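You operate a simulated robot arm through the tools that you are given. There is no shell and no other tool. Be economical: measure what you need, move in short steps, check, and stop when the job is done.

Carry out the task below with a simulated two-armed robot. There is one attempt and no reset: what you move stays moved.

TASK
Set up the bench: lamp on, teal box on top, vice open.
Fine: move the coiled belt to the wall top by the bench; carry the box with both hands; flag lever to waits.
Where things are to end (x, y in the base frame): coiled belt within 0.06 m of [0.96, -2.31]; box within 0.09 m of [1.13, -0.89].

The check looks at the end state, three seconds after you hand in, the way a careful person would. Anything else that was tipped, shoved, dropped, spilled or broken makes it a failure.

THE ROBOT
Two 7-joint arms with two-finger parallel grippers on one trunk, on a base that drives. Base frame: it is fixed to the floor where the robot stands at the start and does not move with it; the origin is under the middle of the robot, x ahead of it, y to its left, z up. Units: m, degrees, N and s.
The left shoulder is at the start at [0.05, 0.177, 1.029], the right one opposite. With the tool pointing down near the work surface each hand reaches from about 0.1 to 0.38 m from the robot's upright axis, wherever it stands, measured 20 degrees to its own side. Places, roughly: bench top [1.1, -0.9, 0.9]; box [1.5, -1.25, 1.5]; box (16x12x5 cm) [0.7, -2.4, 0.7]; coiled belt [1.25, -1, 1]; cream switch [0.6, 0, 0.7]; filter box latch [1.1, -1.4, 0.9]; flag lever [0.8, -0.7, 0.7]; grease tap [0.7, 0.1, 0.9]; pulley nut [1, -0.4, 1]; spindle grease cup [1.1, -0.6, 0.9]; tray latch [0.9, -2.5, 0.8]; vice handle [1.1, -1.6, 0.9]; vice jaw [1.2, -1.6, 0.9]; wall top by the bench [0.8, -2.4, 0.7]. Payload 3.43 kg a hand.
The TCP of each hand is the grasp point between the finger pads, 0.034 m short of the fingertips. In the tool frame z runs along the fingers and y along their closing line. The gripper opens to 0.128 m. The fingers are 0.024 m wide and 0.012 m thick; the gripper's body (0.048 by 0.13 m) begins 0.096 m behind the TCP.
Orientation is that of the tool frame in the base frame, as a unit quaternion [w, x, y, z]. With the fingers straight down and closing along the base's y, the tool's x points along the base's -x, its y along +y and its z along -z.

THE INTERFACE
- The arms move only by the tool apply_moves. It takes "left_targets", "right_targets" or both (then of equal length, played together; a hand with none holds still); each is a list that holds one entry, the list of rows, each a list of 7 numbers: the closure, from 0 (fully open) to 1 (shut), then the shift along the tool's x, y, z in mm, then the turn, a rotation vector about the tool's x, y, z in degrees. In form: [[[jaw, dx, dy, dz, rx, ry, rz], ...]]. A call has 1 to 20 rows; each row is the pose to reach, as a shift and turn from the pose commanded when the call began, along the tool's axes at that moment. Each row takes 0.2 s and may step no farther than 0.05 m and 8.6 degrees from the row before; otherwise, or with a gripper value out of range, the whole call is refused. Where a pose cannot be reached the arm comes as near as it can. A force on the tool above 60 N (or 10 N above the force at the start of the call, whichever is more), or a blocked arm, ends the call early, and 0.2 s more pass. The fingers move at their own pace (about 0.108 m/s each) and stop on an object; they squeeze with about 23 N. The grip force told is the motor's: it shows also when the fingers shut on nothing. Time passes only in rows, and 0.2 s behind the last, so rows that repeat a pose let the fingers close. The reply holds the time, the measured pose of the TCP, the force on the tool along the base axes, the opening and the grip force, in the units named above and with some noise, with the torque about the TCP (base axes, N m) and any sound that the robot's microphone picked up, and new pictures: "views" is both (left out), scene, wrist or none (wrist: the cameras of the hands that moved).
- Cameras (640 x 400 px; columns grow to the right, rows downward): "scene" is now at [0.1409, -0.0504, 1.1849]; the picture's right is [-0.60, -0.80, 0.00], its down [-0.51, 0.38, -0.78] and it looks along [0.62, -0.46, -0.63] (base axes); focal length 250 px, centre (320, 200). "left" rides on the left gripper at [0.076, 0.011, -0.16] in its tool frame; the picture's right is [-0.15, 0.99, 0.00], its down [-0.88, -0.13, -0.46] and it looks along [-0.45, -0.07, 0.89] (tool axes); focal length 234 px, centre (320, 200). "right" rides on the right gripper at [0.076, -0.011, -0.16] in its tool frame; the picture's right is [0.15, 0.99, 0.00], its down [-0.88, 0.13, -0.46] and it looks along [-0.45, 0.07, 0.89] (tool axes); focal length 234 px, centre (320, 200). There is no depth. A picture from a camera that has moved, and an enlarged one, comes with that camera's place and axes in the base frame and with its lens.
- lift_body(by): slides the trunk up (or, below 0, down) by that many m; the arms and the scene camera ride with it, the base frame stays. It gives what a move gives, with no picture.
- steer(legs): drives the robot by 1 to 6 legs, each [ahead, turn to the left] in m and degrees, along the robot's own axes; the way and the turn of a leg run together, so that a leg with both is an arc; at most 1.5 m and 180 degrees a leg. The arms and the cameras ride along, it lands a little off, and it stops where it bumps. It gives what a move gives, and a new picture of the scene camera.
- head_to(pan, tilt): turns the head with the scene camera to pan (to the left, within 80 degrees either way) and tilt (down, from -29 to 69), counted from straight ahead of the robot. It gives what a move gives, and a new picture of the scene camera.
- zoom(camera, box): a new picture of the part [left, top, right, bottom] of that camera's present view, enlarged. It takes no simulated time.
- close_job(): hands the job in; it is judged then, once.

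Go step by step. Nothing tells you exact positions but the pictures and the camera data: compare them with the known pose of the tool, close in by small moves and look again before you grip or let go. The budget is 120 turns and 260 pictures, counting those below and the enlarged ones. Unless the task says otherwise, let go and move clear before handing in.

The tools are called after "Call:" as a command line: name --argument value ..., lists and objects as JSON in quotes. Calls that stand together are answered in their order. apply_moves: Moves the arms, as the interface text tells. Its arguments: {"type":"object","properties":{"left_targets":{"type":"array","items":{"type":"array","items":{"type":"array","items":{"type":"number"}}}},"right_targets":{"type":"array","items":{"type":"array","items":{"type":"array","items":{"type":"number"}}}},"views":{"type":"string","enum":["both","scene","wrist","none"]}},"required":[]} The other tools are called the same way: lift_body (by) slides the trunk up or down; steer (legs) drives the base; head_to (pan, tilt) turns the head that bears the scene camera; zoom (camera, box) takes an enlarged picture of a part of a camera's view; close_job () hands the job in.

At the start:

```text
clock: 0.0
left_position: [0.4409, -0.0103, 0.9751]
left_orientation: [0.002, 0.0, 1.0, 0.0]
left_contact_force: [-0.6, -0.6, 0.2]
left_ft_torque: [0.03, 0.02, 0.02]
left_opening: 0.1279
left_grip_force: 0.1
right_position: [0.2841, -0.4214, 0.9321]
right_orientation: [0.0, 0.001, 1.0, 0.001]
right_contact_force: [-0.5, 0.3, 0.3]
right_ft_torque: [0.01, 0.01, 0.03]
right_opening: 0.1279
right_grip_force: 0.0
trunk travel left (down, up): [-0.2, 0.201]
robot x, y, heading: [0.0026, 0.0014, -0.1]
head pan, tilt: [-36.7, 39.1]
```

scene: 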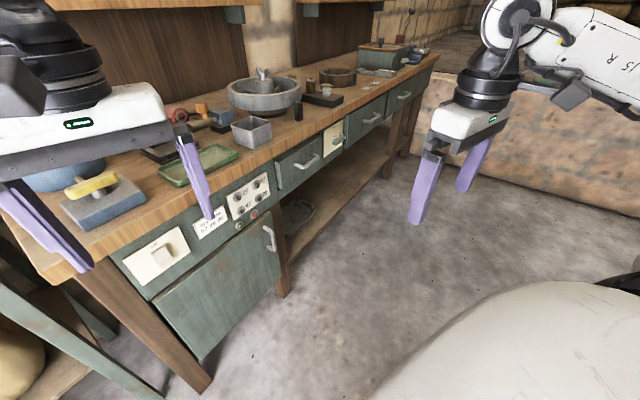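
right: 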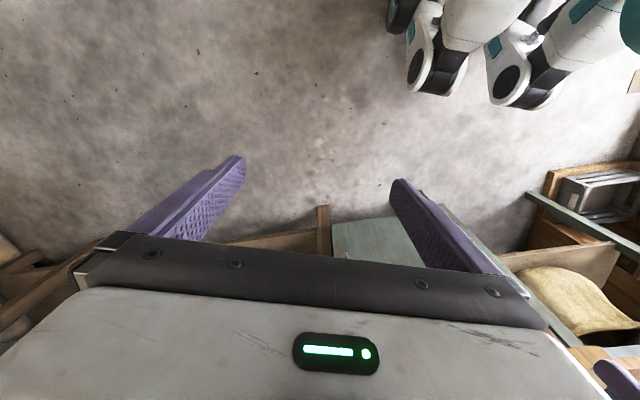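
left: 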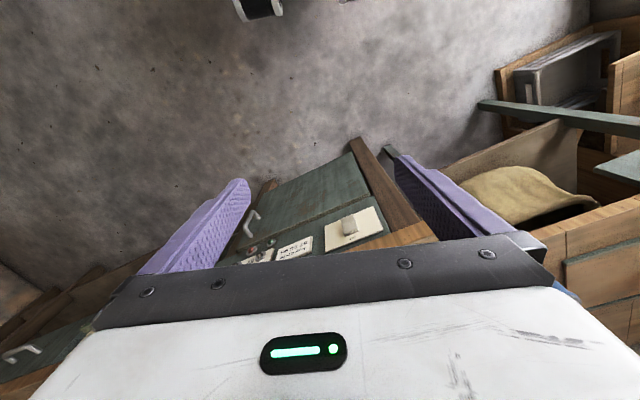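

I see a long bench with a cream switch panel at its near left end, labelled panels on its front, and a low wall at the far end. First I'll look closely at the panels and the bench top.

Call:
zoom --camera "scene" --box '[100, 150, 300, 275]'

Call:
zoom --camera "scene" --box '[220, 40, 440, 178]'

Call:
head_to --pan -50 --tilt 10

```text
3.20 times, centred on (200, 212) of scene
camera zoom: at [0.1409, -0.0504, 1.1849], right [-0.6, -0.8, 0.0], down [-0.51, 0.38, -0.78], along [0.62, -0.46, -0.63], focal length 801 px, centre (704, 160)
```

zoom: 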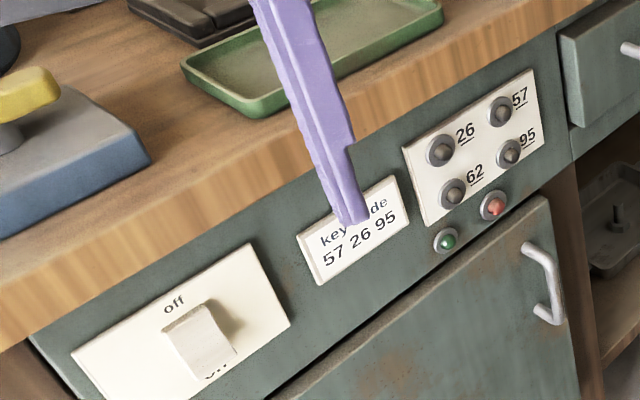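

```text
2.90 times, centred on (330, 109) of scene
camera zoom: at [0.1409, -0.0504, 1.1849], right [-0.6, -0.8, 0.0], down [-0.51, 0.38, -0.78], along [0.62, -0.46, -0.63], focal length 725 px, centre (291, 464)
```

zoom: 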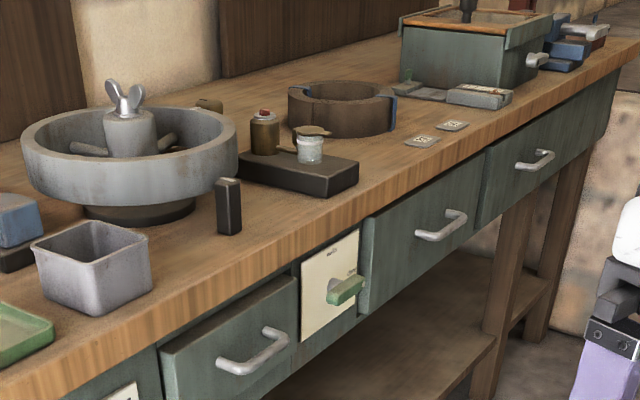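

```text
clock: 0.9
left_position: [0.4395, -0.0109, 0.9757]
left_orientation: [0.0, 0.001, 1.0, 0.001]
left_contact_force: [0.0, -0.2, 0.3]
left_ft_torque: [0.01, 0.03, -0.04]
left_opening: 0.1278
left_grip_force: 0.1
right_position: [0.2841, -0.4218, 0.9321]
right_orientation: [0.0, 0.0, 1.0, 0.0]
right_contact_force: [-1.3, 0.1, -0.1]
right_ft_torque: [-0.02, 0.0, 0.0]
right_opening: 0.1279
right_grip_force: 0.1
trunk travel left (down, up): [-0.2, 0.201]
robot x, y, heading: [0.0013, 0.0043, 0.1]
head pan, tilt: [-50.0, 10.0]
camera scene: at [0.132, -0.0705, 1.2312], right [-0.77, -0.64, 0.0], down [-0.11, 0.13, -0.98], along [0.63, -0.75, -0.17], focal length 250 px, centre (320, 200)
```

scene: 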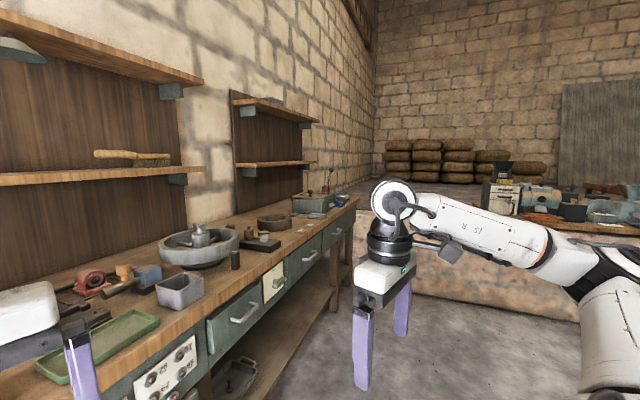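

The bench front runs diagonally, from about (0.54, 0.13) to (1.26, -1.91). I'll look at the far wall area, the switch, and down at my own base.

Call:
zoom --camera "scene" --box '[380, 120, 640, 282]'

Call:
zoom --camera "scene" --box '[150, 170, 360, 300]'

Call:
head_to --pan 0 --tilt 50

Call:
zoom --camera "left" --box '[220, 130, 440, 268]'

```text
2.46 times, centred on (510, 201) of scene
camera zoom: at [0.132, -0.0705, 1.2312], right [-0.77, -0.64, 0.0], down [-0.11, 0.13, -0.98], along [0.63, -0.75, -0.17], focal length 616 px, centre (-148, 198)
```

zoom: 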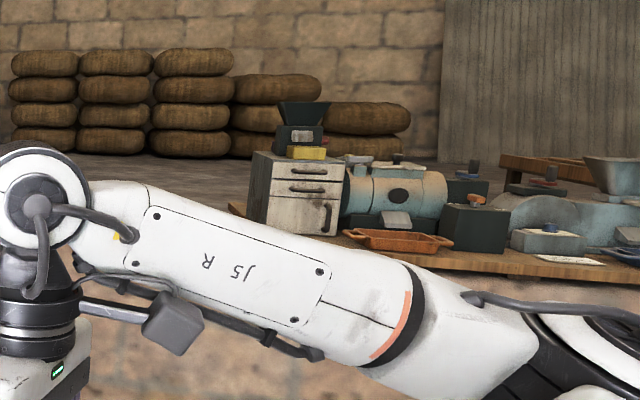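

```text
3.05 times, centred on (255, 235) of scene
camera zoom: at [0.132, -0.0705, 1.2312], right [-0.77, -0.64, 0.0], down [-0.11, 0.13, -0.98], along [0.63, -0.75, -0.17], focal length 762 px, centre (518, 93)
```

zoom: 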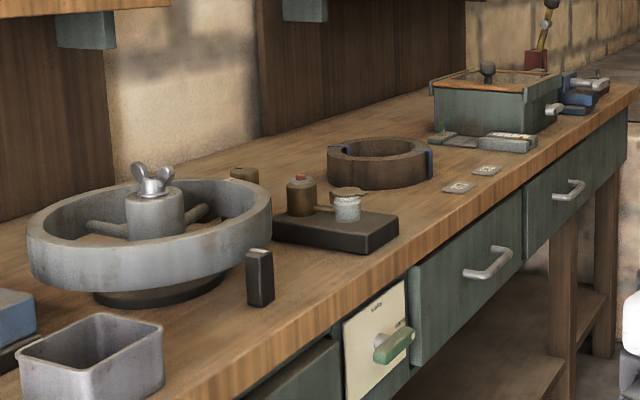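

```text
clock: 2.1
left_position: [0.4402, -0.0105, 0.9752]
left_orientation: [0.0, 0.0, 1.0, 0.0]
left_contact_force: [-0.7, 0.6, -0.5]
left_ft_torque: [-0.01, -0.03, -0.01]
left_opening: 0.1281
left_grip_force: 0.1
right_position: [0.2845, -0.4211, 0.9325]
right_orientation: [0.0, 0.001, 1.0, 0.0]
right_contact_force: [0.4, -0.3, -0.4]
right_ft_torque: [0.0, 0.0, 0.0]
right_opening: 0.1281
right_grip_force: 0.0
trunk travel left (down, up): [-0.2, 0.201]
robot x, y, heading: [-0.0036, -0.0026, 0.2]
head pan, tilt: [0.0, 50.0]
camera scene: at [0.1492, 0.0006, 1.1694], right [0.0, -1.0, 0.0], down [-0.77, 0.0, -0.64], along [0.64, 0.0, -0.77], focal length 250 px, centre (320, 200)
```

scene: 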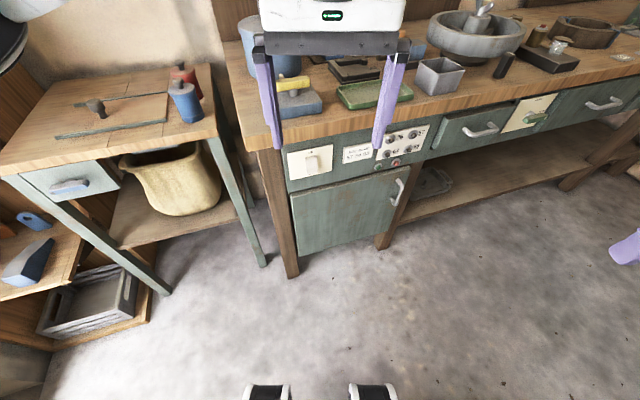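

```text
2.90 times, centred on (330, 199) of left
camera zoom: at [0.3656, 0.0008, 1.135], right [0.15, 0.99, 0.0], down [0.88, -0.13, 0.46], along [0.45, -0.07, -0.89], focal length 679 px, centre (291, 203)
```

zoom: 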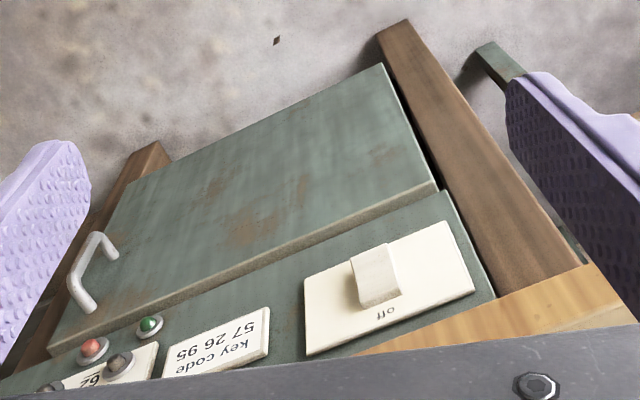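

Call:
zoom --camera "scene" --box '[270, 110, 440, 216]'

Call:
zoom --camera "scene" --box '[420, 0, 640, 137]'

Call:
head_to --pan 0 --tilt -10

```text
3.76 times, centred on (355, 163) of scene
camera zoom: at [0.1492, 0.0006, 1.1694], right [0.0, -1.0, 0.0], down [-0.77, 0.0, -0.64], along [0.64, 0.0, -0.77], focal length 942 px, centre (188, 339)
```

zoom: 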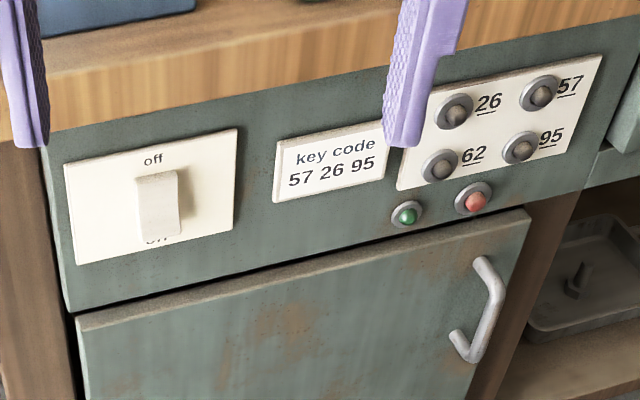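

```text
2.91 times, centred on (530, 68) of scene
camera zoom: at [0.1492, 0.0006, 1.1694], right [0.0, -1.0, 0.0], down [-0.77, 0.0, -0.64], along [0.64, 0.0, -0.77], focal length 728 px, centre (-291, 582)
```

zoom: 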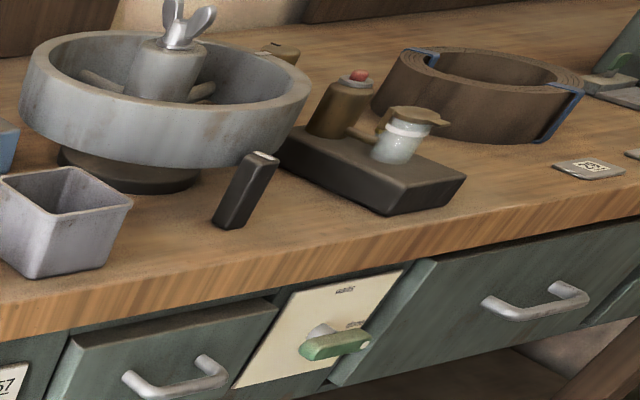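

```text
clock: 3.4
left_position: [0.4408, -0.0101, 0.9753]
left_orientation: [0.0, 0.001, 1.0, 0.001]
left_contact_force: [-0.5, -0.3, 0.4]
left_ft_torque: [-0.01, -0.01, 0.03]
left_opening: 0.1278
left_grip_force: 0.0
right_position: [0.2847, -0.4207, 0.9318]
right_orientation: [0.0, -0.001, 1.0, 0.0]
right_contact_force: [0.6, -0.1, 0.7]
right_ft_torque: [-0.01, -0.01, -0.01]
right_opening: 0.1282
right_grip_force: 0.1
trunk travel left (down, up): [-0.2, 0.201]
robot x, y, heading: [0.0031, -0.0018, 0.1]
head pan, tilt: [0.0, -10.0]
camera scene: at [0.1565, 0.0007, 1.2624], right [0.0, -1.0, 0.0], down [0.17, 0.0, -0.98], along [0.98, 0.0, 0.17], focal length 250 px, centre (320, 200)
```

scene: 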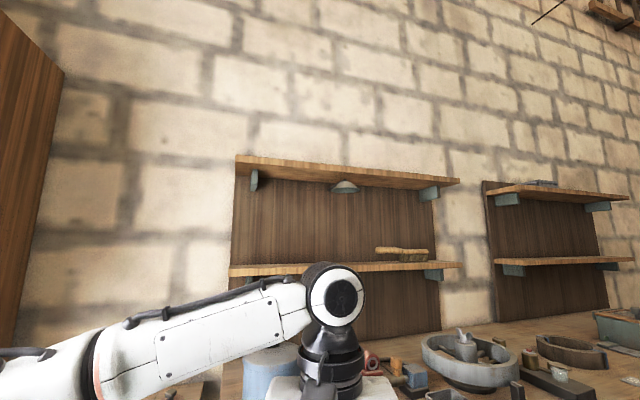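

The coiled belt is the brown ring near (1.25, -1), and the lamp hangs under the left shelf and is dark. I'll turn to face the bench front and look straight at the switch.

Call:
steer --legs '[[0, 19.4]]'

Call:
head_to --pan -18 --tilt 42

Call:
zoom --camera "scene" --box '[200, 110, 440, 260]'

```text
clock: 4.9
left_position: [0.4211, 0.1341, 0.9748]
left_orientation: [0.0, -0.166, 0.986, 0.0]
left_contact_force: [0.3, 0.6, -0.1]
left_ft_torque: [-0.03, 0.01, -0.03]
left_opening: 0.1279
left_grip_force: 0.1
right_position: [0.4068, -0.3048, 0.9326]
right_orientation: [0.0, -0.164, 0.986, 0.0]
right_contact_force: [0.5, 0.7, -0.1]
right_ft_torque: [-0.02, 0.0, 0.05]
right_opening: 0.1279
right_grip_force: 0.0
trunk travel left (down, up): [-0.2, 0.201]
robot x, y, heading: [0.0024, 0.0, 18.9]
head pan, tilt: [0.0, -10.0]
camera scene: at [0.1482, 0.0513, 1.2625], right [0.33, -0.95, 0.0], down [0.16, 0.06, -0.98], along [0.93, 0.32, 0.17], focal length 250 px, centre (320, 200)
```

scene: 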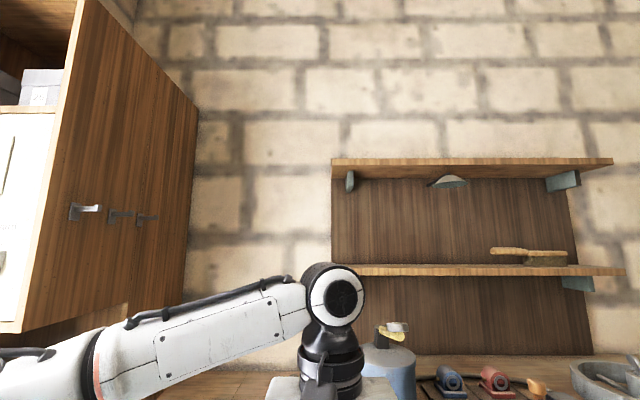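

```text
clock: 6.1
left_position: [0.4193, 0.1328, 0.9757]
left_orientation: [0.0, -0.166, 0.986, 0.0]
left_contact_force: [-0.8, -0.3, 0.2]
left_ft_torque: [0.01, -0.01, 0.0]
left_opening: 0.1279
left_grip_force: 0.0
right_position: [0.4072, -0.306, 0.9329]
right_orientation: [0.0, -0.165, 0.986, 0.0]
right_contact_force: [-0.5, 0.3, -0.2]
right_ft_torque: [0.02, 0.01, 0.01]
right_opening: 0.128
right_grip_force: 0.1
trunk travel left (down, up): [-0.2, 0.201]
robot x, y, heading: [0.0032, -0.0013, 19.1]
head pan, tilt: [-18.0, 42.0]
camera scene: at [0.152, 0.0251, 1.1807], right [0.02, -1.0, 0.0], down [-0.67, -0.01, -0.74], along [0.74, 0.01, -0.67], focal length 250 px, centre (320, 200)
```

scene: 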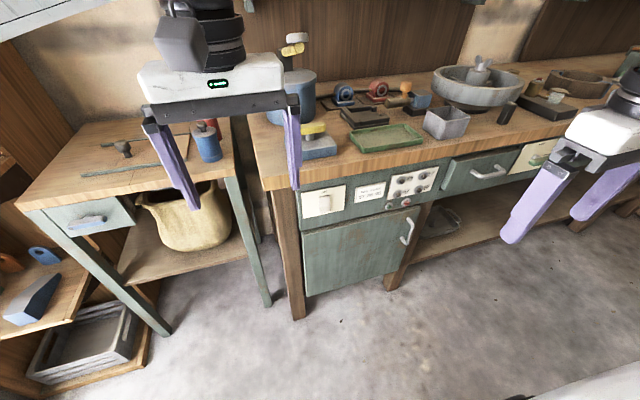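

```text
2.67 times, centred on (320, 185) of scene
camera zoom: at [0.152, 0.0251, 1.1807], right [0.02, -1.0, 0.0], down [-0.67, -0.01, -0.74], along [0.74, 0.01, -0.67], focal length 667 px, centre (320, 240)
```

zoom: 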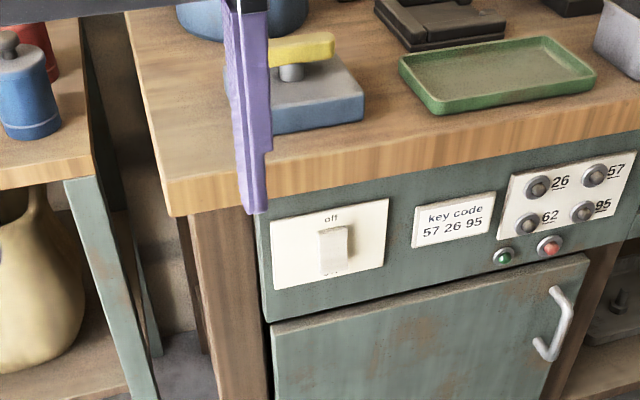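

The switch paddle is at about (0.633, 0.02, 0.735) and the keypad beside it looks unrelated to the lamp. I'll swing the right hand to a horizontal, closed pose in front of the switch.

Call:
apply_moves --right_targets '[[[1, -10, 20, 16, 0, -7.5, 0], [1, -20, 40, 32, 0, -15, 0], [1, -32, 60, 48, 0, -22.5, 0], [1, -44, 80, 65, 0, -30, 0], [1, -56, 100, 82, 0, -37.5, 0], [1, -68, 120, 98, 0, -45, 0], [1, -80, 140, 115, 0, -52.5, 0], [1, -92, 160, 132, 0, -60, 0], [1, -104, 180, 148, 0, -67.5, 0], [1, -116, 200, 164, 0, -75, 0], [1, -126, 220, 180, 0, -82.5, 0], [1, -135, 235, 197, 0, -90, 0]]]'

```text
clock: 8.7
left_position: [0.42, 0.133, 0.9753]
left_orientation: [0.0, -0.166, 0.986, 0.0]
left_contact_force: [-0.3, 0.0, 0.2]
left_ft_torque: [0.01, -0.01, 0.0]
left_opening: 0.128
left_grip_force: 0.0
right_position: [0.4856, -0.0618, 0.7998]
right_orientation: [0.437, -0.25, 0.849, 0.163]
right_contact_force: [0.0, -0.1, 0.4]
right_ft_torque: [-0.01, 0.01, 0.03]
right_opening: 0.0
right_grip_force: 22.9
right hand out of reach, approached as far as the arm can: row 4, 5, 6, 7, 8, 9, 10, 11, 12
trunk travel left (down, up): [-0.2, 0.201]
robot x, y, heading: [-0.0012, -0.0004, 19.0]
head pan, tilt: [-18.0, 42.0]
camera scene: at [0.1519, 0.025, 1.1806], right [0.02, -1.0, 0.0], down [-0.67, -0.01, -0.74], along [0.74, 0.01, -0.67], focal length 250 px, centre (320, 200)
camera right: at [0.3508, -0.1707, 0.8262], right [-0.63, 0.77, -0.06], down [0.06, 0.13, 0.99], along [0.77, 0.62, -0.13], focal length 234 px, centre (320, 200)
```

scene: 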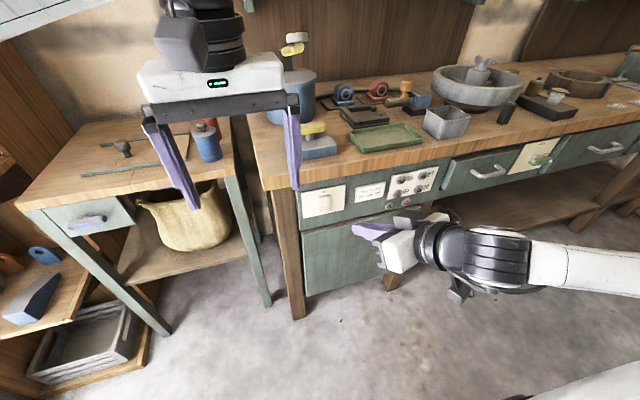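
right: 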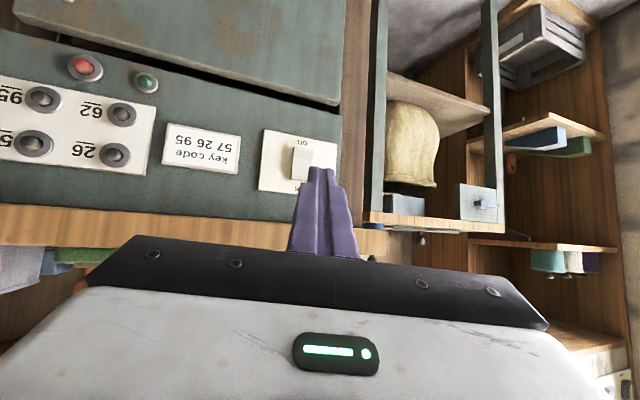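

Call:
zoom --camera "right" --box '[240, 110, 368, 190]'

Call:
lift_body --by -0.12

```text
5.00 times, centred on (304, 150) of right
camera zoom: at [0.3508, -0.1707, 0.8262], right [-0.63, 0.77, -0.06], down [0.06, 0.13, 0.99], along [0.77, 0.62, -0.13], focal length 1171 px, centre (400, 450)
```

zoom: 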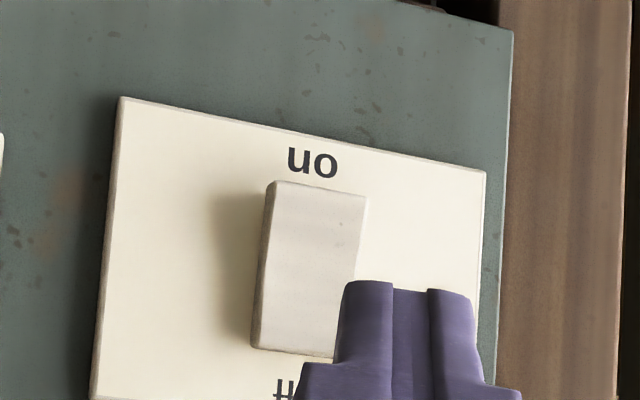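

```text
clock: 10.2
left_position: [0.4197, 0.1334, 0.8561]
left_orientation: [0.0, -0.166, 0.986, 0.0]
left_contact_force: [-0.3, 0.9, 0.3]
left_ft_torque: [0.01, 0.0, 0.0]
left_opening: 0.1281
left_grip_force: 0.1
right_position: [0.4857, -0.0621, 0.6794]
right_orientation: [0.437, -0.251, 0.848, 0.163]
right_contact_force: [0.4, -0.5, 0.4]
right_ft_torque: [-0.03, 0.04, -0.04]
right_opening: 0.0
right_grip_force: 22.5
trunk travel left (down, up): [-0.08, 0.321]
robot x, y, heading: [0.0003, 0.0016, 19.2]
head pan, tilt: [-18.0, 42.0]
```

The rocker has "off" at the top and "on" at the bottom, so I must press its lower end. I'll check what pose the arm holds now that the trunk is lower.

Call:
apply_moves --right_targets '[[[1, 0, 0, 0, 0, 0, 0], [1, 0, 0, 0, 0, 0, 0]]]'

```text
clock: 10.8
left_position: [0.4191, 0.1328, 0.855]
left_orientation: [0.0, -0.166, 0.986, -0.001]
left_contact_force: [-0.1, -0.5, 0.2]
left_ft_torque: [0.02, 0.03, -0.02]
left_opening: 0.1279
left_grip_force: 0.1
right_position: [0.4854, -0.0625, 0.6793]
right_orientation: [0.437, -0.25, 0.849, 0.163]
right_contact_force: [0.2, 0.3, -0.8]
right_ft_torque: [0.0, 0.01, -0.02]
right_opening: 0.0
right_grip_force: 23.0
trunk travel left (down, up): [-0.08, 0.321]
robot x, y, heading: [-0.0015, 0.0011, 19.1]
head pan, tilt: [-18.0, 42.0]
camera scene: at [0.152, 0.0251, 1.0606], right [0.02, -1.0, 0.0], down [-0.67, -0.01, -0.74], along [0.74, 0.01, -0.67], focal length 250 px, centre (320, 200)
camera right: at [0.3508, -0.1708, 0.7062], right [-0.63, 0.77, -0.06], down [0.06, 0.13, 0.99], along [0.77, 0.62, -0.13], focal length 234 px, centre (320, 200)
```

scene: 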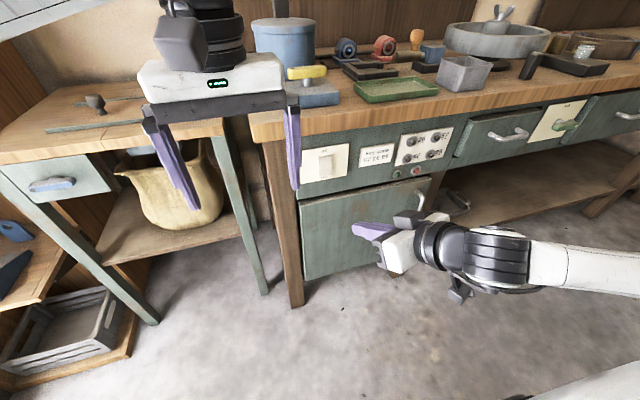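
right: 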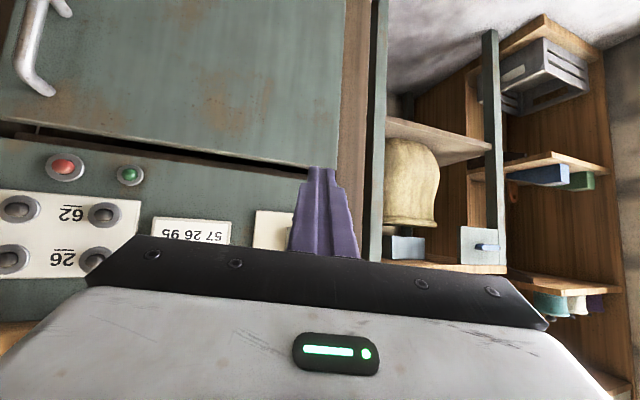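

Call:
apply_moves --right_targets '[[[1, -33, 0, 15, 0, 0, 0], [1, -66, 0, 30, 0, 0, 0], [1, -98, -1, 45, 0, 0, 0]]]'

Call:
zoom --camera "right" --box '[240, 90, 400, 190]'

Call:
zoom --camera "scene" --box '[260, 100, 460, 225]'

```text
clock: 11.6
left_position: [0.4204, 0.1335, 0.8553]
left_orientation: [-0.001, -0.166, 0.986, 0.0]
left_contact_force: [0.4, 0.5, 0.1]
left_ft_torque: [0.01, 0.02, 0.01]
left_opening: 0.1279
left_grip_force: 0.0
right_position: [0.5623, -0.0133, 0.7319]
right_orientation: [0.437, -0.251, 0.848, 0.164]
right_contact_force: [0.3, -1.1, 0.8]
right_ft_torque: [0.02, -0.02, 0.01]
right_opening: 0.0
right_grip_force: 23.2
trunk travel left (down, up): [-0.08, 0.321]
robot x, y, heading: [0.0022, -0.0037, 19.1]
head pan, tilt: [-18.0, 42.0]
camera scene: at [0.152, 0.0251, 1.0606], right [0.02, -1.0, 0.0], down [-0.67, -0.01, -0.74], along [0.74, 0.01, -0.67], focal length 250 px, centre (320, 200)
camera right: at [0.4272, -0.1223, 0.7591], right [-0.63, 0.77, -0.06], down [0.06, 0.13, 0.99], along [0.77, 0.62, -0.13], focal length 234 px, centre (320, 200)
```

scene: 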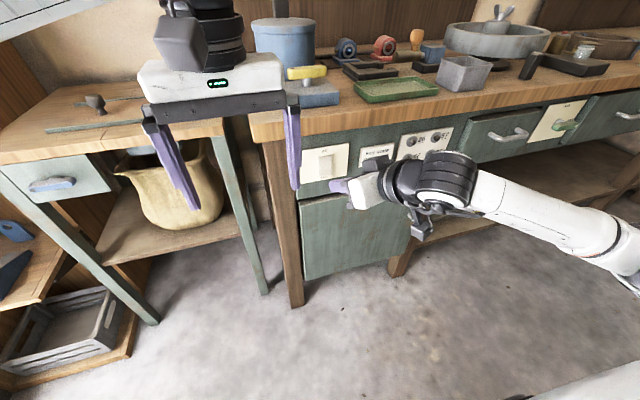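
right: 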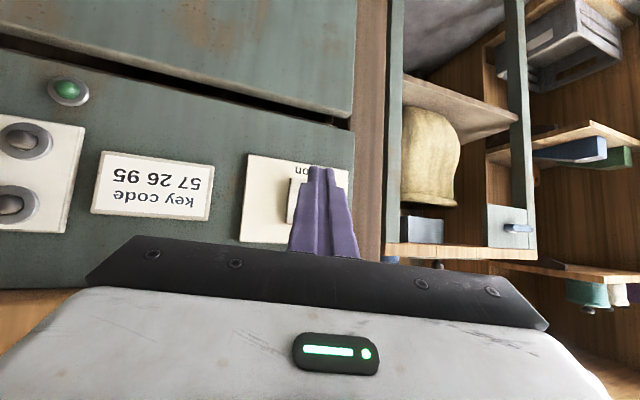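

```text
4.00 times, centred on (320, 140) of right
camera zoom: at [0.4272, -0.1223, 0.7591], right [-0.63, 0.77, -0.06], down [0.06, 0.13, 0.99], along [0.77, 0.62, -0.13], focal length 937 px, centre (320, 440)
```

zoom: 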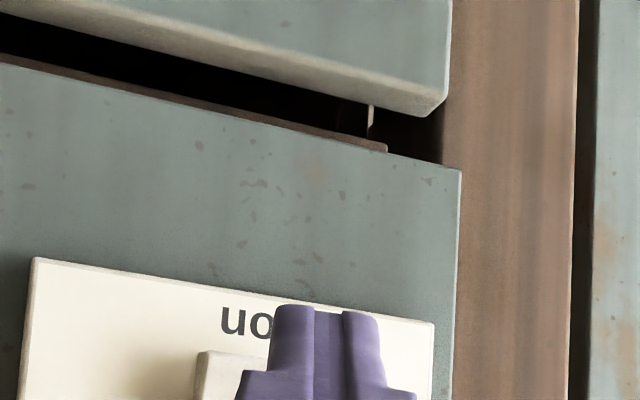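

```text
3.20 times, centred on (360, 162) of scene
camera zoom: at [0.152, 0.0251, 1.0606], right [0.02, -1.0, 0.0], down [-0.67, -0.01, -0.74], along [0.74, 0.01, -0.67], focal length 801 px, centre (192, 320)
```

zoom: 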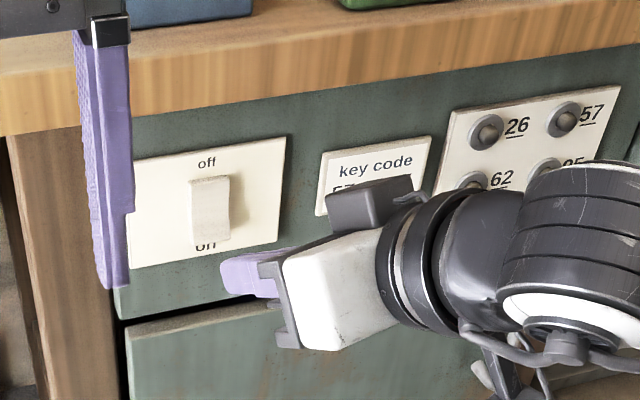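

The fingertip is about 45 mm in front of the rocker's lower end. I'll press straight in, slowly.

Call:
apply_moves --right_targets '[[[1, -21, -8, 21, 0, 0, 0], [1, -26, -10, 28, 0, 0, 0], [1, -29, -12, 32, 0, 0, 0], [1, -32, -13, 36, 0, 0, 0]]]'

Call:
zoom --camera "scene" --box '[260, 100, 460, 225]'

```text
clock: 12.6
left_position: [0.4177, 0.1307, 0.856]
left_orientation: [0.001, -0.165, 0.986, 0.0]
left_contact_force: [-0.3, 0.4, 0.3]
left_ft_torque: [-0.01, 0.0, 0.02]
left_opening: 0.1279
left_grip_force: 0.0
right_position: [0.6007, 0.0008, 0.7365]
right_orientation: [0.431, -0.252, 0.851, 0.162]
right_contact_force: [-19.6, -13.3, 10.4]
right_ft_torque: [-0.03, -0.08, -0.21]
right_opening: 0.0002
right_grip_force: 23.1
trunk travel left (down, up): [-0.08, 0.321]
robot x, y, heading: [0.0016, -0.0009, 18.8]
head pan, tilt: [-18.0, 42.0]
heard: click
stopped in row 4 (right hand): the force on the tool passed its limit at 69 N (the readings are from after the stop); the commanded pose is now the measured one
camera scene: at [0.1492, 0.0232, 1.0612], right [0.01, -1.0, 0.0], down [-0.67, -0.01, -0.74], along [0.74, 0.01, -0.67], focal length 250 px, centre (320, 200)
camera right: at [0.4669, -0.1097, 0.7657], right [-0.64, 0.77, -0.06], down [0.07, 0.14, 0.99], along [0.77, 0.62, -0.14], focal length 234 px, centre (320, 200)
```

scene: 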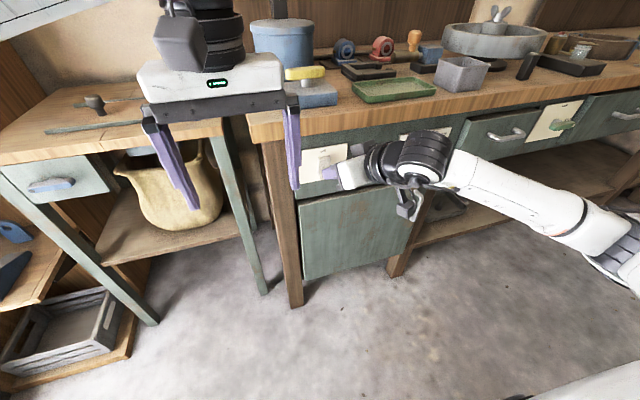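
right: 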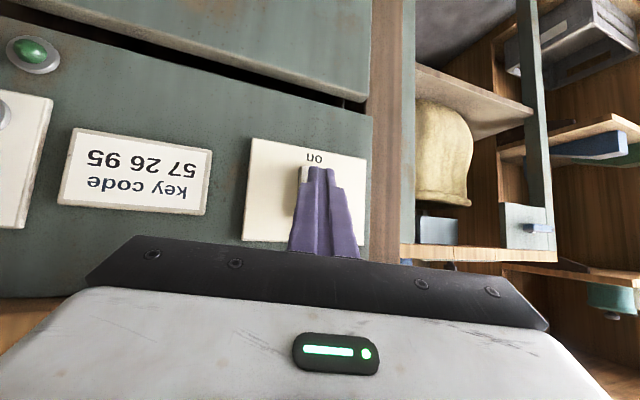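

```text
3.20 times, centred on (360, 162) of scene
camera zoom: at [0.1492, 0.0232, 1.0612], right [0.01, -1.0, 0.0], down [-0.67, -0.01, -0.74], along [0.74, 0.01, -0.67], focal length 801 px, centre (192, 320)
```

zoom: 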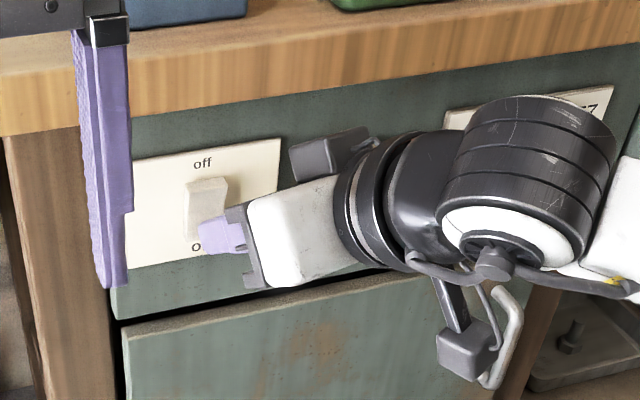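

A click sounded and the rocker now tilts the other way. I'll back the hand off and look at the lamp.

Call:
apply_moves --right_targets '[[[1, 20, 9, -26, 0, 0, 0], [1, 40, 17, -56, 0, 0, 0], [1, 60, 25, -85, 0, 0, 0]]]' --views "none"

Call:
head_to --pan 0 --tilt -10

```text
clock: 13.4
left_position: [0.4181, 0.1323, 0.8555]
left_orientation: [0.0, -0.165, 0.986, 0.0]
left_contact_force: [-0.7, 0.1, -0.5]
left_ft_torque: [0.0, 0.01, -0.01]
left_opening: 0.1281
left_grip_force: 0.0
right_position: [0.5032, -0.0376, 0.7351]
right_orientation: [0.429, -0.252, 0.852, 0.162]
right_contact_force: [0.6, -0.3, 0.4]
right_ft_torque: [0.03, -0.03, -0.02]
right_opening: 0.0
right_grip_force: 23.1
trunk travel left (down, up): [-0.08, 0.321]
robot x, y, heading: [-0.0021, -0.0006, 19.2]
head pan, tilt: [-18.0, 42.0]
```

```text
clock: 14.6
left_position: [0.4186, 0.1327, 0.8538]
left_orientation: [-0.001, -0.166, 0.986, 0.0]
left_contact_force: [0.2, -0.7, -0.3]
left_ft_torque: [0.01, 0.02, -0.02]
left_opening: 0.1279
left_grip_force: 0.1
right_position: [0.5028, -0.0376, 0.7355]
right_orientation: [0.43, -0.251, 0.852, 0.162]
right_contact_force: [0.0, 0.4, 0.2]
right_ft_torque: [-0.01, 0.0, 0.04]
right_opening: 0.0
right_grip_force: 23.0
trunk travel left (down, up): [-0.08, 0.321]
robot x, y, heading: [0.0013, -0.0026, 19.0]
head pan, tilt: [0.0, -10.0]
camera scene: at [0.1474, 0.0502, 1.1424], right [0.32, -0.95, 0.0], down [0.16, 0.06, -0.98], along [0.93, 0.32, 0.17], focal length 250 px, centre (320, 200)
```

scene: 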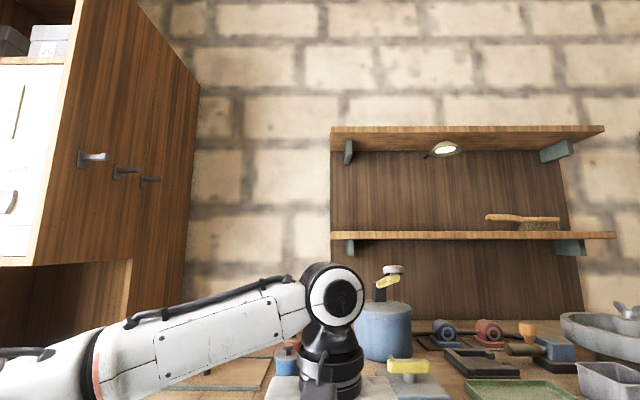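

The lamp is lit. Next is the flag lever at about (0.9, -0.72), so I'll back off, drive along the bench and face it.

Call:
steer --legs '[[-0.25, 0], [0, -90], [0.78, 0], [0, 90]]'

Call:
head_to --pan -15 --tilt 30

Call:
zoom --camera "scene" --box '[200, 140, 440, 290]'

```text
clock: 27.9
left_position: [0.4278, -0.6707, 0.8551]
left_orientation: [0.0, -0.178, 0.984, 0.001]
left_contact_force: [0.0, -0.9, 0.1]
left_ft_torque: [0.0, -0.02, -0.02]
left_opening: 0.1281
left_grip_force: 0.1
right_position: [0.5148, -0.8391, 0.7354]
right_orientation: [0.427, -0.262, 0.849, 0.167]
right_contact_force: [-0.4, -0.3, 0.2]
right_ft_torque: [-0.02, -0.01, -0.01]
right_opening: 0.0
right_grip_force: 23.1
trunk travel left (down, up): [-0.08, 0.321]
robot x, y, heading: [0.0092, -0.816, 20.7]
head pan, tilt: [0.0, -10.0]
camera scene: at [0.1574, -0.7599, 1.1425], right [0.35, -0.94, 0.0], down [0.16, 0.06, -0.98], along [0.92, 0.34, 0.17], focal length 250 px, centre (320, 200)
```

scene: 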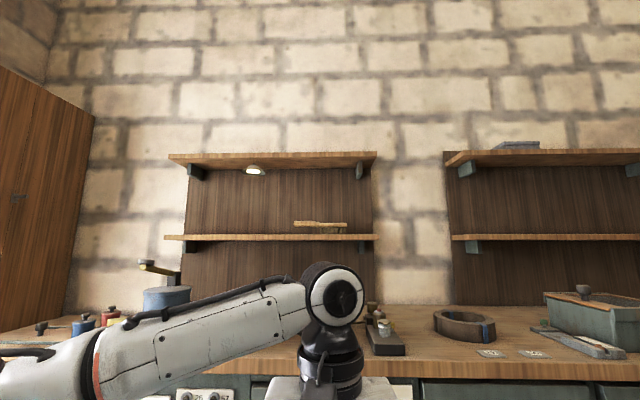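

```text
clock: 29.0
left_position: [0.4271, -0.6712, 0.8549]
left_orientation: [0.0, -0.178, 0.984, 0.0]
left_contact_force: [0.7, -0.1, 0.4]
left_ft_torque: [0.0, -0.02, 0.0]
left_opening: 0.1279
left_grip_force: 0.1
right_position: [0.5147, -0.8394, 0.7347]
right_orientation: [0.427, -0.262, 0.85, 0.167]
right_contact_force: [0.2, 0.3, 0.0]
right_ft_torque: [-0.02, 0.03, 0.03]
right_opening: 0.0002
right_grip_force: 22.8
trunk travel left (down, up): [-0.08, 0.321]
robot x, y, heading: [0.0113, -0.8164, 20.5]
head pan, tilt: [-15.0, 30.0]
camera scene: at [0.1685, -0.7807, 1.079], right [0.09, -1.0, 0.0], down [-0.5, -0.05, -0.87], along [0.86, 0.08, -0.5], focal length 250 px, centre (320, 200)
```

scene: 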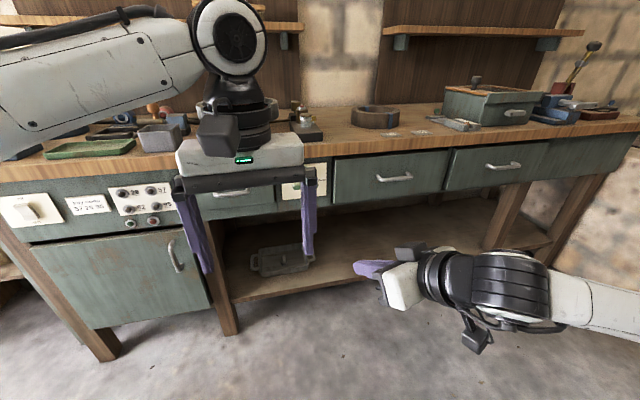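

```text
2.67 times, centred on (320, 215) of scene
camera zoom: at [0.1685, -0.7807, 1.079], right [0.09, -1.0, 0.0], down [-0.5, -0.05, -0.87], along [0.86, 0.08, -0.5], focal length 667 px, centre (320, 160)
```

zoom: 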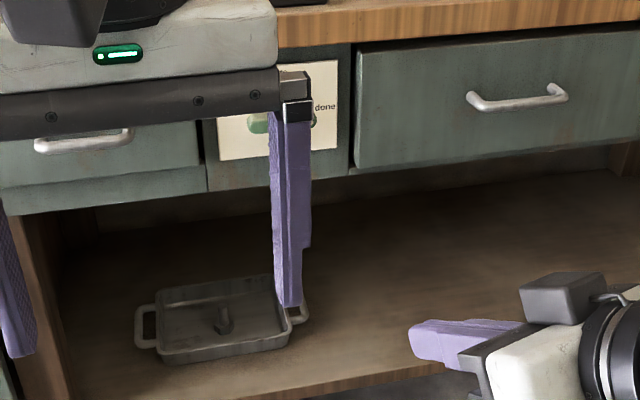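

Call:
apply_moves --left_targets '[[[0, 30, 40, 0, 0, 0, 0], [0, 60, 80, 0, 0, 0, 0], [0, 90, 120, 0, 0, 0, 0], [0, 110, 160, 0, 0, 0, 0], [0, 130, 200, 0, 0, 0, 0]]]' --views "scene"

Call:
zoom --camera "scene" --box '[240, 140, 400, 240]'

```text
clock: 30.2
left_position: [0.2354, -0.53, 0.8542]
left_orientation: [0.001, -0.177, 0.984, 0.0]
left_contact_force: [0.5, 0.6, -0.6]
left_ft_torque: [0.06, 0.02, -0.01]
left_opening: 0.1282
left_grip_force: 0.1
right_position: [0.5154, -0.8388, 0.7345]
right_orientation: [0.428, -0.262, 0.849, 0.168]
right_contact_force: [0.6, 1.0, -0.5]
right_ft_torque: [0.04, -0.02, 0.0]
right_opening: 0.0
right_grip_force: 22.7
trunk travel left (down, up): [-0.08, 0.321]
robot x, y, heading: [0.0109, -0.8127, 20.3]
head pan, tilt: [-15.0, 30.0]
camera scene: at [0.1685, -0.7808, 1.0789], right [0.09, -1.0, 0.0], down [-0.5, -0.05, -0.87], along [0.86, 0.08, -0.5], focal length 250 px, centre (320, 200)
```

scene: 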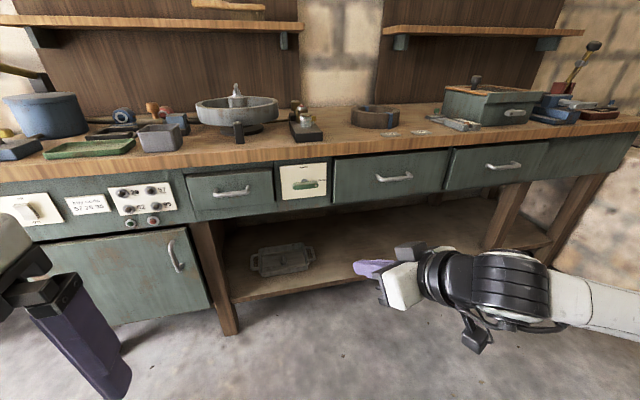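

```text
4.00 times, centred on (320, 190) of scene
camera zoom: at [0.1685, -0.7808, 1.0789], right [0.09, -1.0, 0.0], down [-0.5, -0.05, -0.87], along [0.86, 0.08, -0.5], focal length 1001 px, centre (320, 240)
```

zoom: 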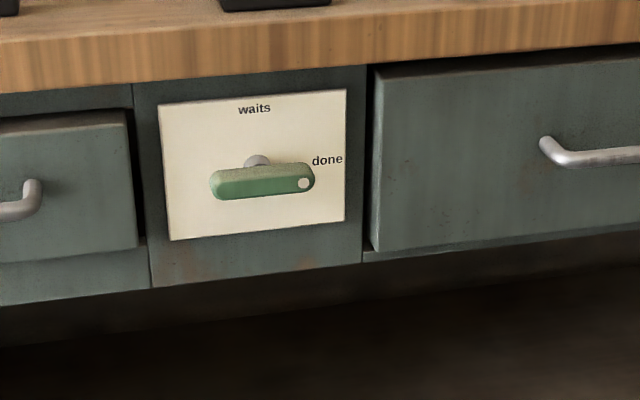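

The flag lever lies horizontal with its dot at "done"; "waits" is straight up, so it needs a quarter turn counter-clockwise. I'll drive closer and level the right hand.

Call:
steer --legs '[[0.25, 0]]'

Call:
apply_moves --right_targets '[[[1, 0, 0, -10, 0, -7, 0], [1, 0, 0, -20, 0, -14, 0], [1, 0, 0, -30, 0, -21, 0], [1, 0, 0, -40, 0, -28, 0]]]'

```text
clock: 32.0
left_position: [0.4688, -0.4442, 0.8537]
left_orientation: [0.0, -0.177, 0.984, 0.0]
left_contact_force: [-0.5, -0.4, -0.5]
left_ft_torque: [0.02, -0.02, 0.02]
left_opening: 0.1282
left_grip_force: 0.0
right_position: [0.7474, -0.7524, 0.7348]
right_orientation: [0.428, -0.263, 0.848, 0.168]
right_contact_force: [-0.2, 0.4, 0.3]
right_ft_torque: [-0.01, 0.02, -0.01]
right_opening: 0.0
right_grip_force: 22.8
trunk travel left (down, up): [-0.08, 0.321]
robot x, y, heading: [0.243, -0.7307, 20.5]
head pan, tilt: [-15.0, 30.0]
camera scene: at [0.4012, -0.6943, 1.0789], right [0.09, -1.0, 0.0], down [-0.5, -0.05, -0.87], along [0.86, 0.08, -0.5], focal length 250 px, centre (320, 200)
```

scene: 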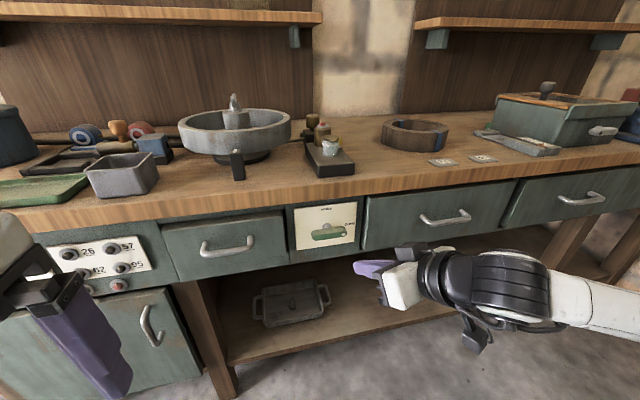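

```text
clock: 33.0
left_position: [0.4689, -0.4443, 0.8548]
left_orientation: [-0.001, -0.178, 0.984, 0.0]
left_contact_force: [0.8, -0.1, 0.1]
left_ft_torque: [-0.03, 0.01, 0.0]
left_opening: 0.128
left_grip_force: 0.1
right_position: [0.7424, -0.7695, 0.7429]
right_orientation: [0.622, -0.214, 0.719, 0.225]
right_contact_force: [0.0, 0.4, -0.2]
right_ft_torque: [0.02, -0.01, 0.02]
right_opening: 0.0001
right_grip_force: 22.5
right hand out of reach, approached as far as the arm can: row 1, 2, 3, 4
trunk travel left (down, up): [-0.08, 0.321]
robot x, y, heading: [0.2417, -0.7288, 20.6]
head pan, tilt: [-15.0, 30.0]
camera scene: at [0.4013, -0.6945, 1.079], right [0.09, -1.0, 0.0], down [-0.5, -0.05, -0.87], along [0.86, 0.08, -0.5], focal length 250 px, centre (320, 200)
camera right: at [0.6126, -0.8754, 0.6858], right [-0.6, 0.79, -0.09], down [-0.32, -0.14, 0.94], along [0.73, 0.59, 0.34], focal length 234 px, centre (320, 200)
```

scene: 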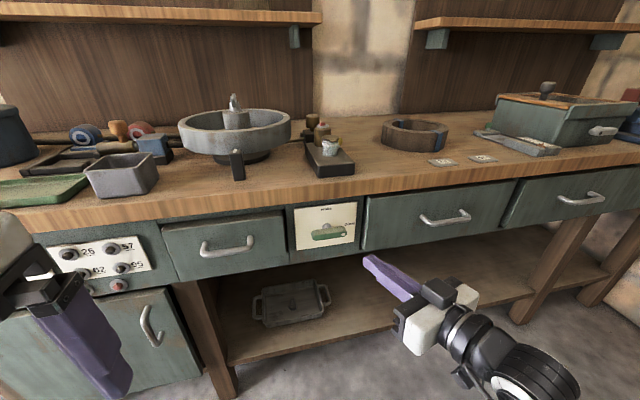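
right: 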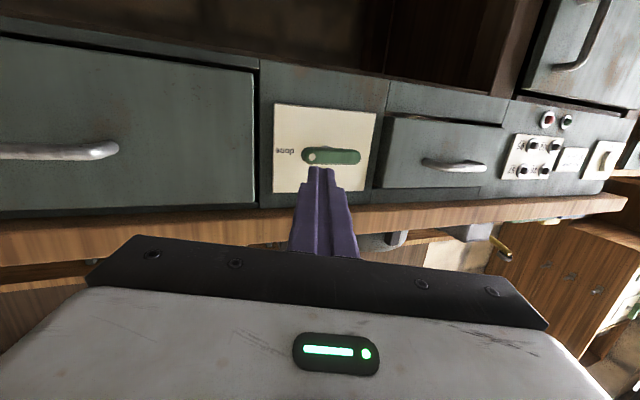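

Call:
zoom --camera "scene" --box '[270, 190, 398, 270]'

Call:
zoom --camera "right" --box '[256, 90, 400, 180]'

```text
5.00 times, centred on (334, 230) of scene
camera zoom: at [0.4013, -0.6945, 1.079], right [0.09, -1.0, 0.0], down [-0.5, -0.05, -0.87], along [0.86, 0.08, -0.5], focal length 1251 px, centre (250, 50)
```

zoom: 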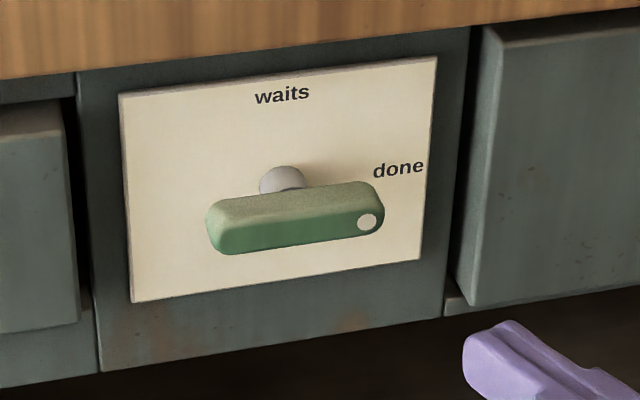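

```text
4.44 times, centred on (328, 135) of right
camera zoom: at [0.6126, -0.8754, 0.6858], right [-0.6, 0.79, -0.09], down [-0.32, -0.14, 0.94], along [0.73, 0.59, 0.34], focal length 1041 px, centre (284, 489)
```

zoom: 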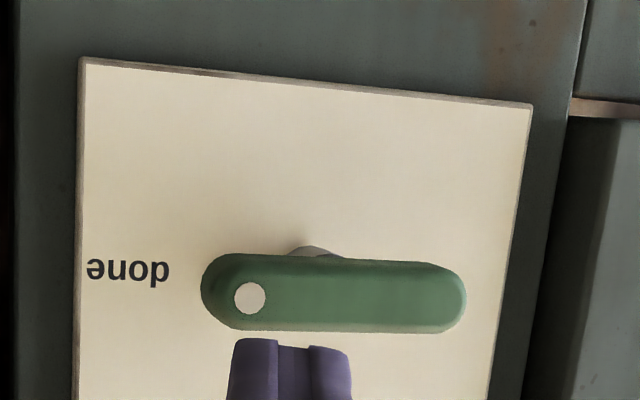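

The lever's dot triangulates to (0.845, -0.706, 0.735) and its pivot to about (0.833, -0.672). I'll put the closed fingers under the dot end.

Call:
apply_moves --right_targets '[[[1, 17, -2, 31, 0, 0, 0], [1, 34, -3, 63, 0, 0, 0], [1, 31, -10, 86, 0, 0, 0], [1, 28, -17, 108, 0, 0, 0]]]'

Call:
zoom --camera "scene" --box '[270, 190, 398, 270]'

Call:
zoom --camera "right" --box '[256, 90, 400, 180]'

```text
clock: 34.0
left_position: [0.467, -0.4441, 0.8535]
left_orientation: [0.001, -0.178, 0.984, -0.001]
left_contact_force: [-0.2, 0.2, 0.0]
left_ft_torque: [-0.01, -0.02, -0.02]
left_opening: 0.1279
left_grip_force: 0.0
right_position: [0.8362, -0.7197, 0.6986]
right_orientation: [0.62, -0.214, 0.72, 0.226]
right_contact_force: [0.5, 1.0, -0.8]
right_ft_torque: [0.02, -0.03, 0.03]
right_opening: 0.0
right_grip_force: 23.4
trunk travel left (down, up): [-0.08, 0.321]
robot x, y, heading: [0.2413, -0.7283, 20.4]
head pan, tilt: [-15.0, 30.0]
camera scene: at [0.4012, -0.6943, 1.0789], right [0.09, -1.0, 0.0], down [-0.5, -0.05, -0.87], along [0.86, 0.08, -0.5], focal length 250 px, centre (320, 200)
camera right: at [0.7067, -0.8249, 0.6437], right [-0.6, 0.79, -0.09], down [-0.32, -0.14, 0.94], along [0.73, 0.59, 0.33], focal length 234 px, centre (320, 200)
```

scene: 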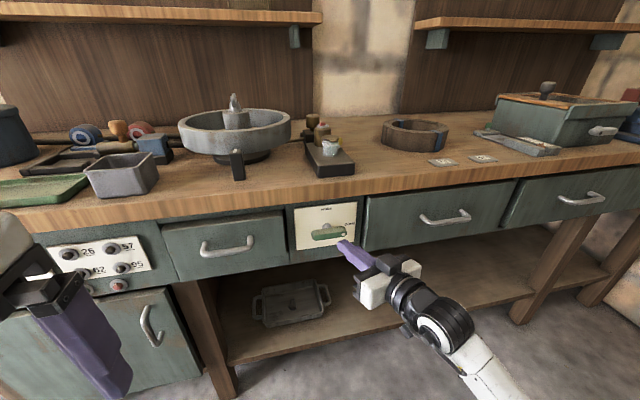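
right: 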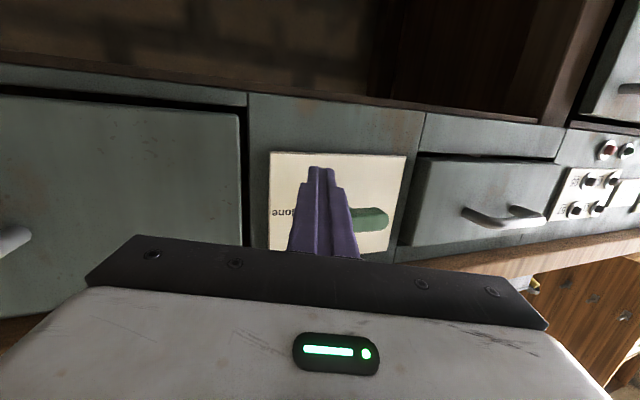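

```text
5.00 times, centred on (334, 230) of scene
camera zoom: at [0.4012, -0.6943, 1.0789], right [0.09, -1.0, 0.0], down [-0.5, -0.05, -0.87], along [0.86, 0.08, -0.5], focal length 1251 px, centre (250, 50)
```

zoom: 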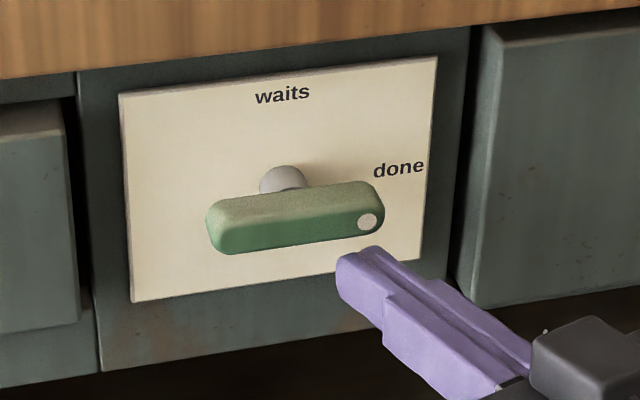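

```text
4.44 times, centred on (328, 135) of right
camera zoom: at [0.7067, -0.8249, 0.6437], right [-0.6, 0.79, -0.09], down [-0.32, -0.14, 0.94], along [0.73, 0.59, 0.33], focal length 1041 px, centre (284, 489)
```

zoom: 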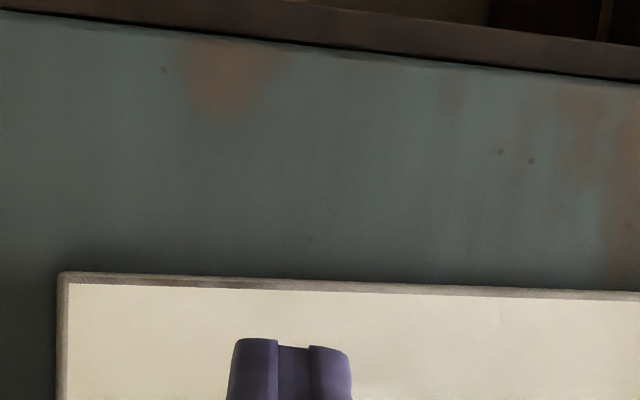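

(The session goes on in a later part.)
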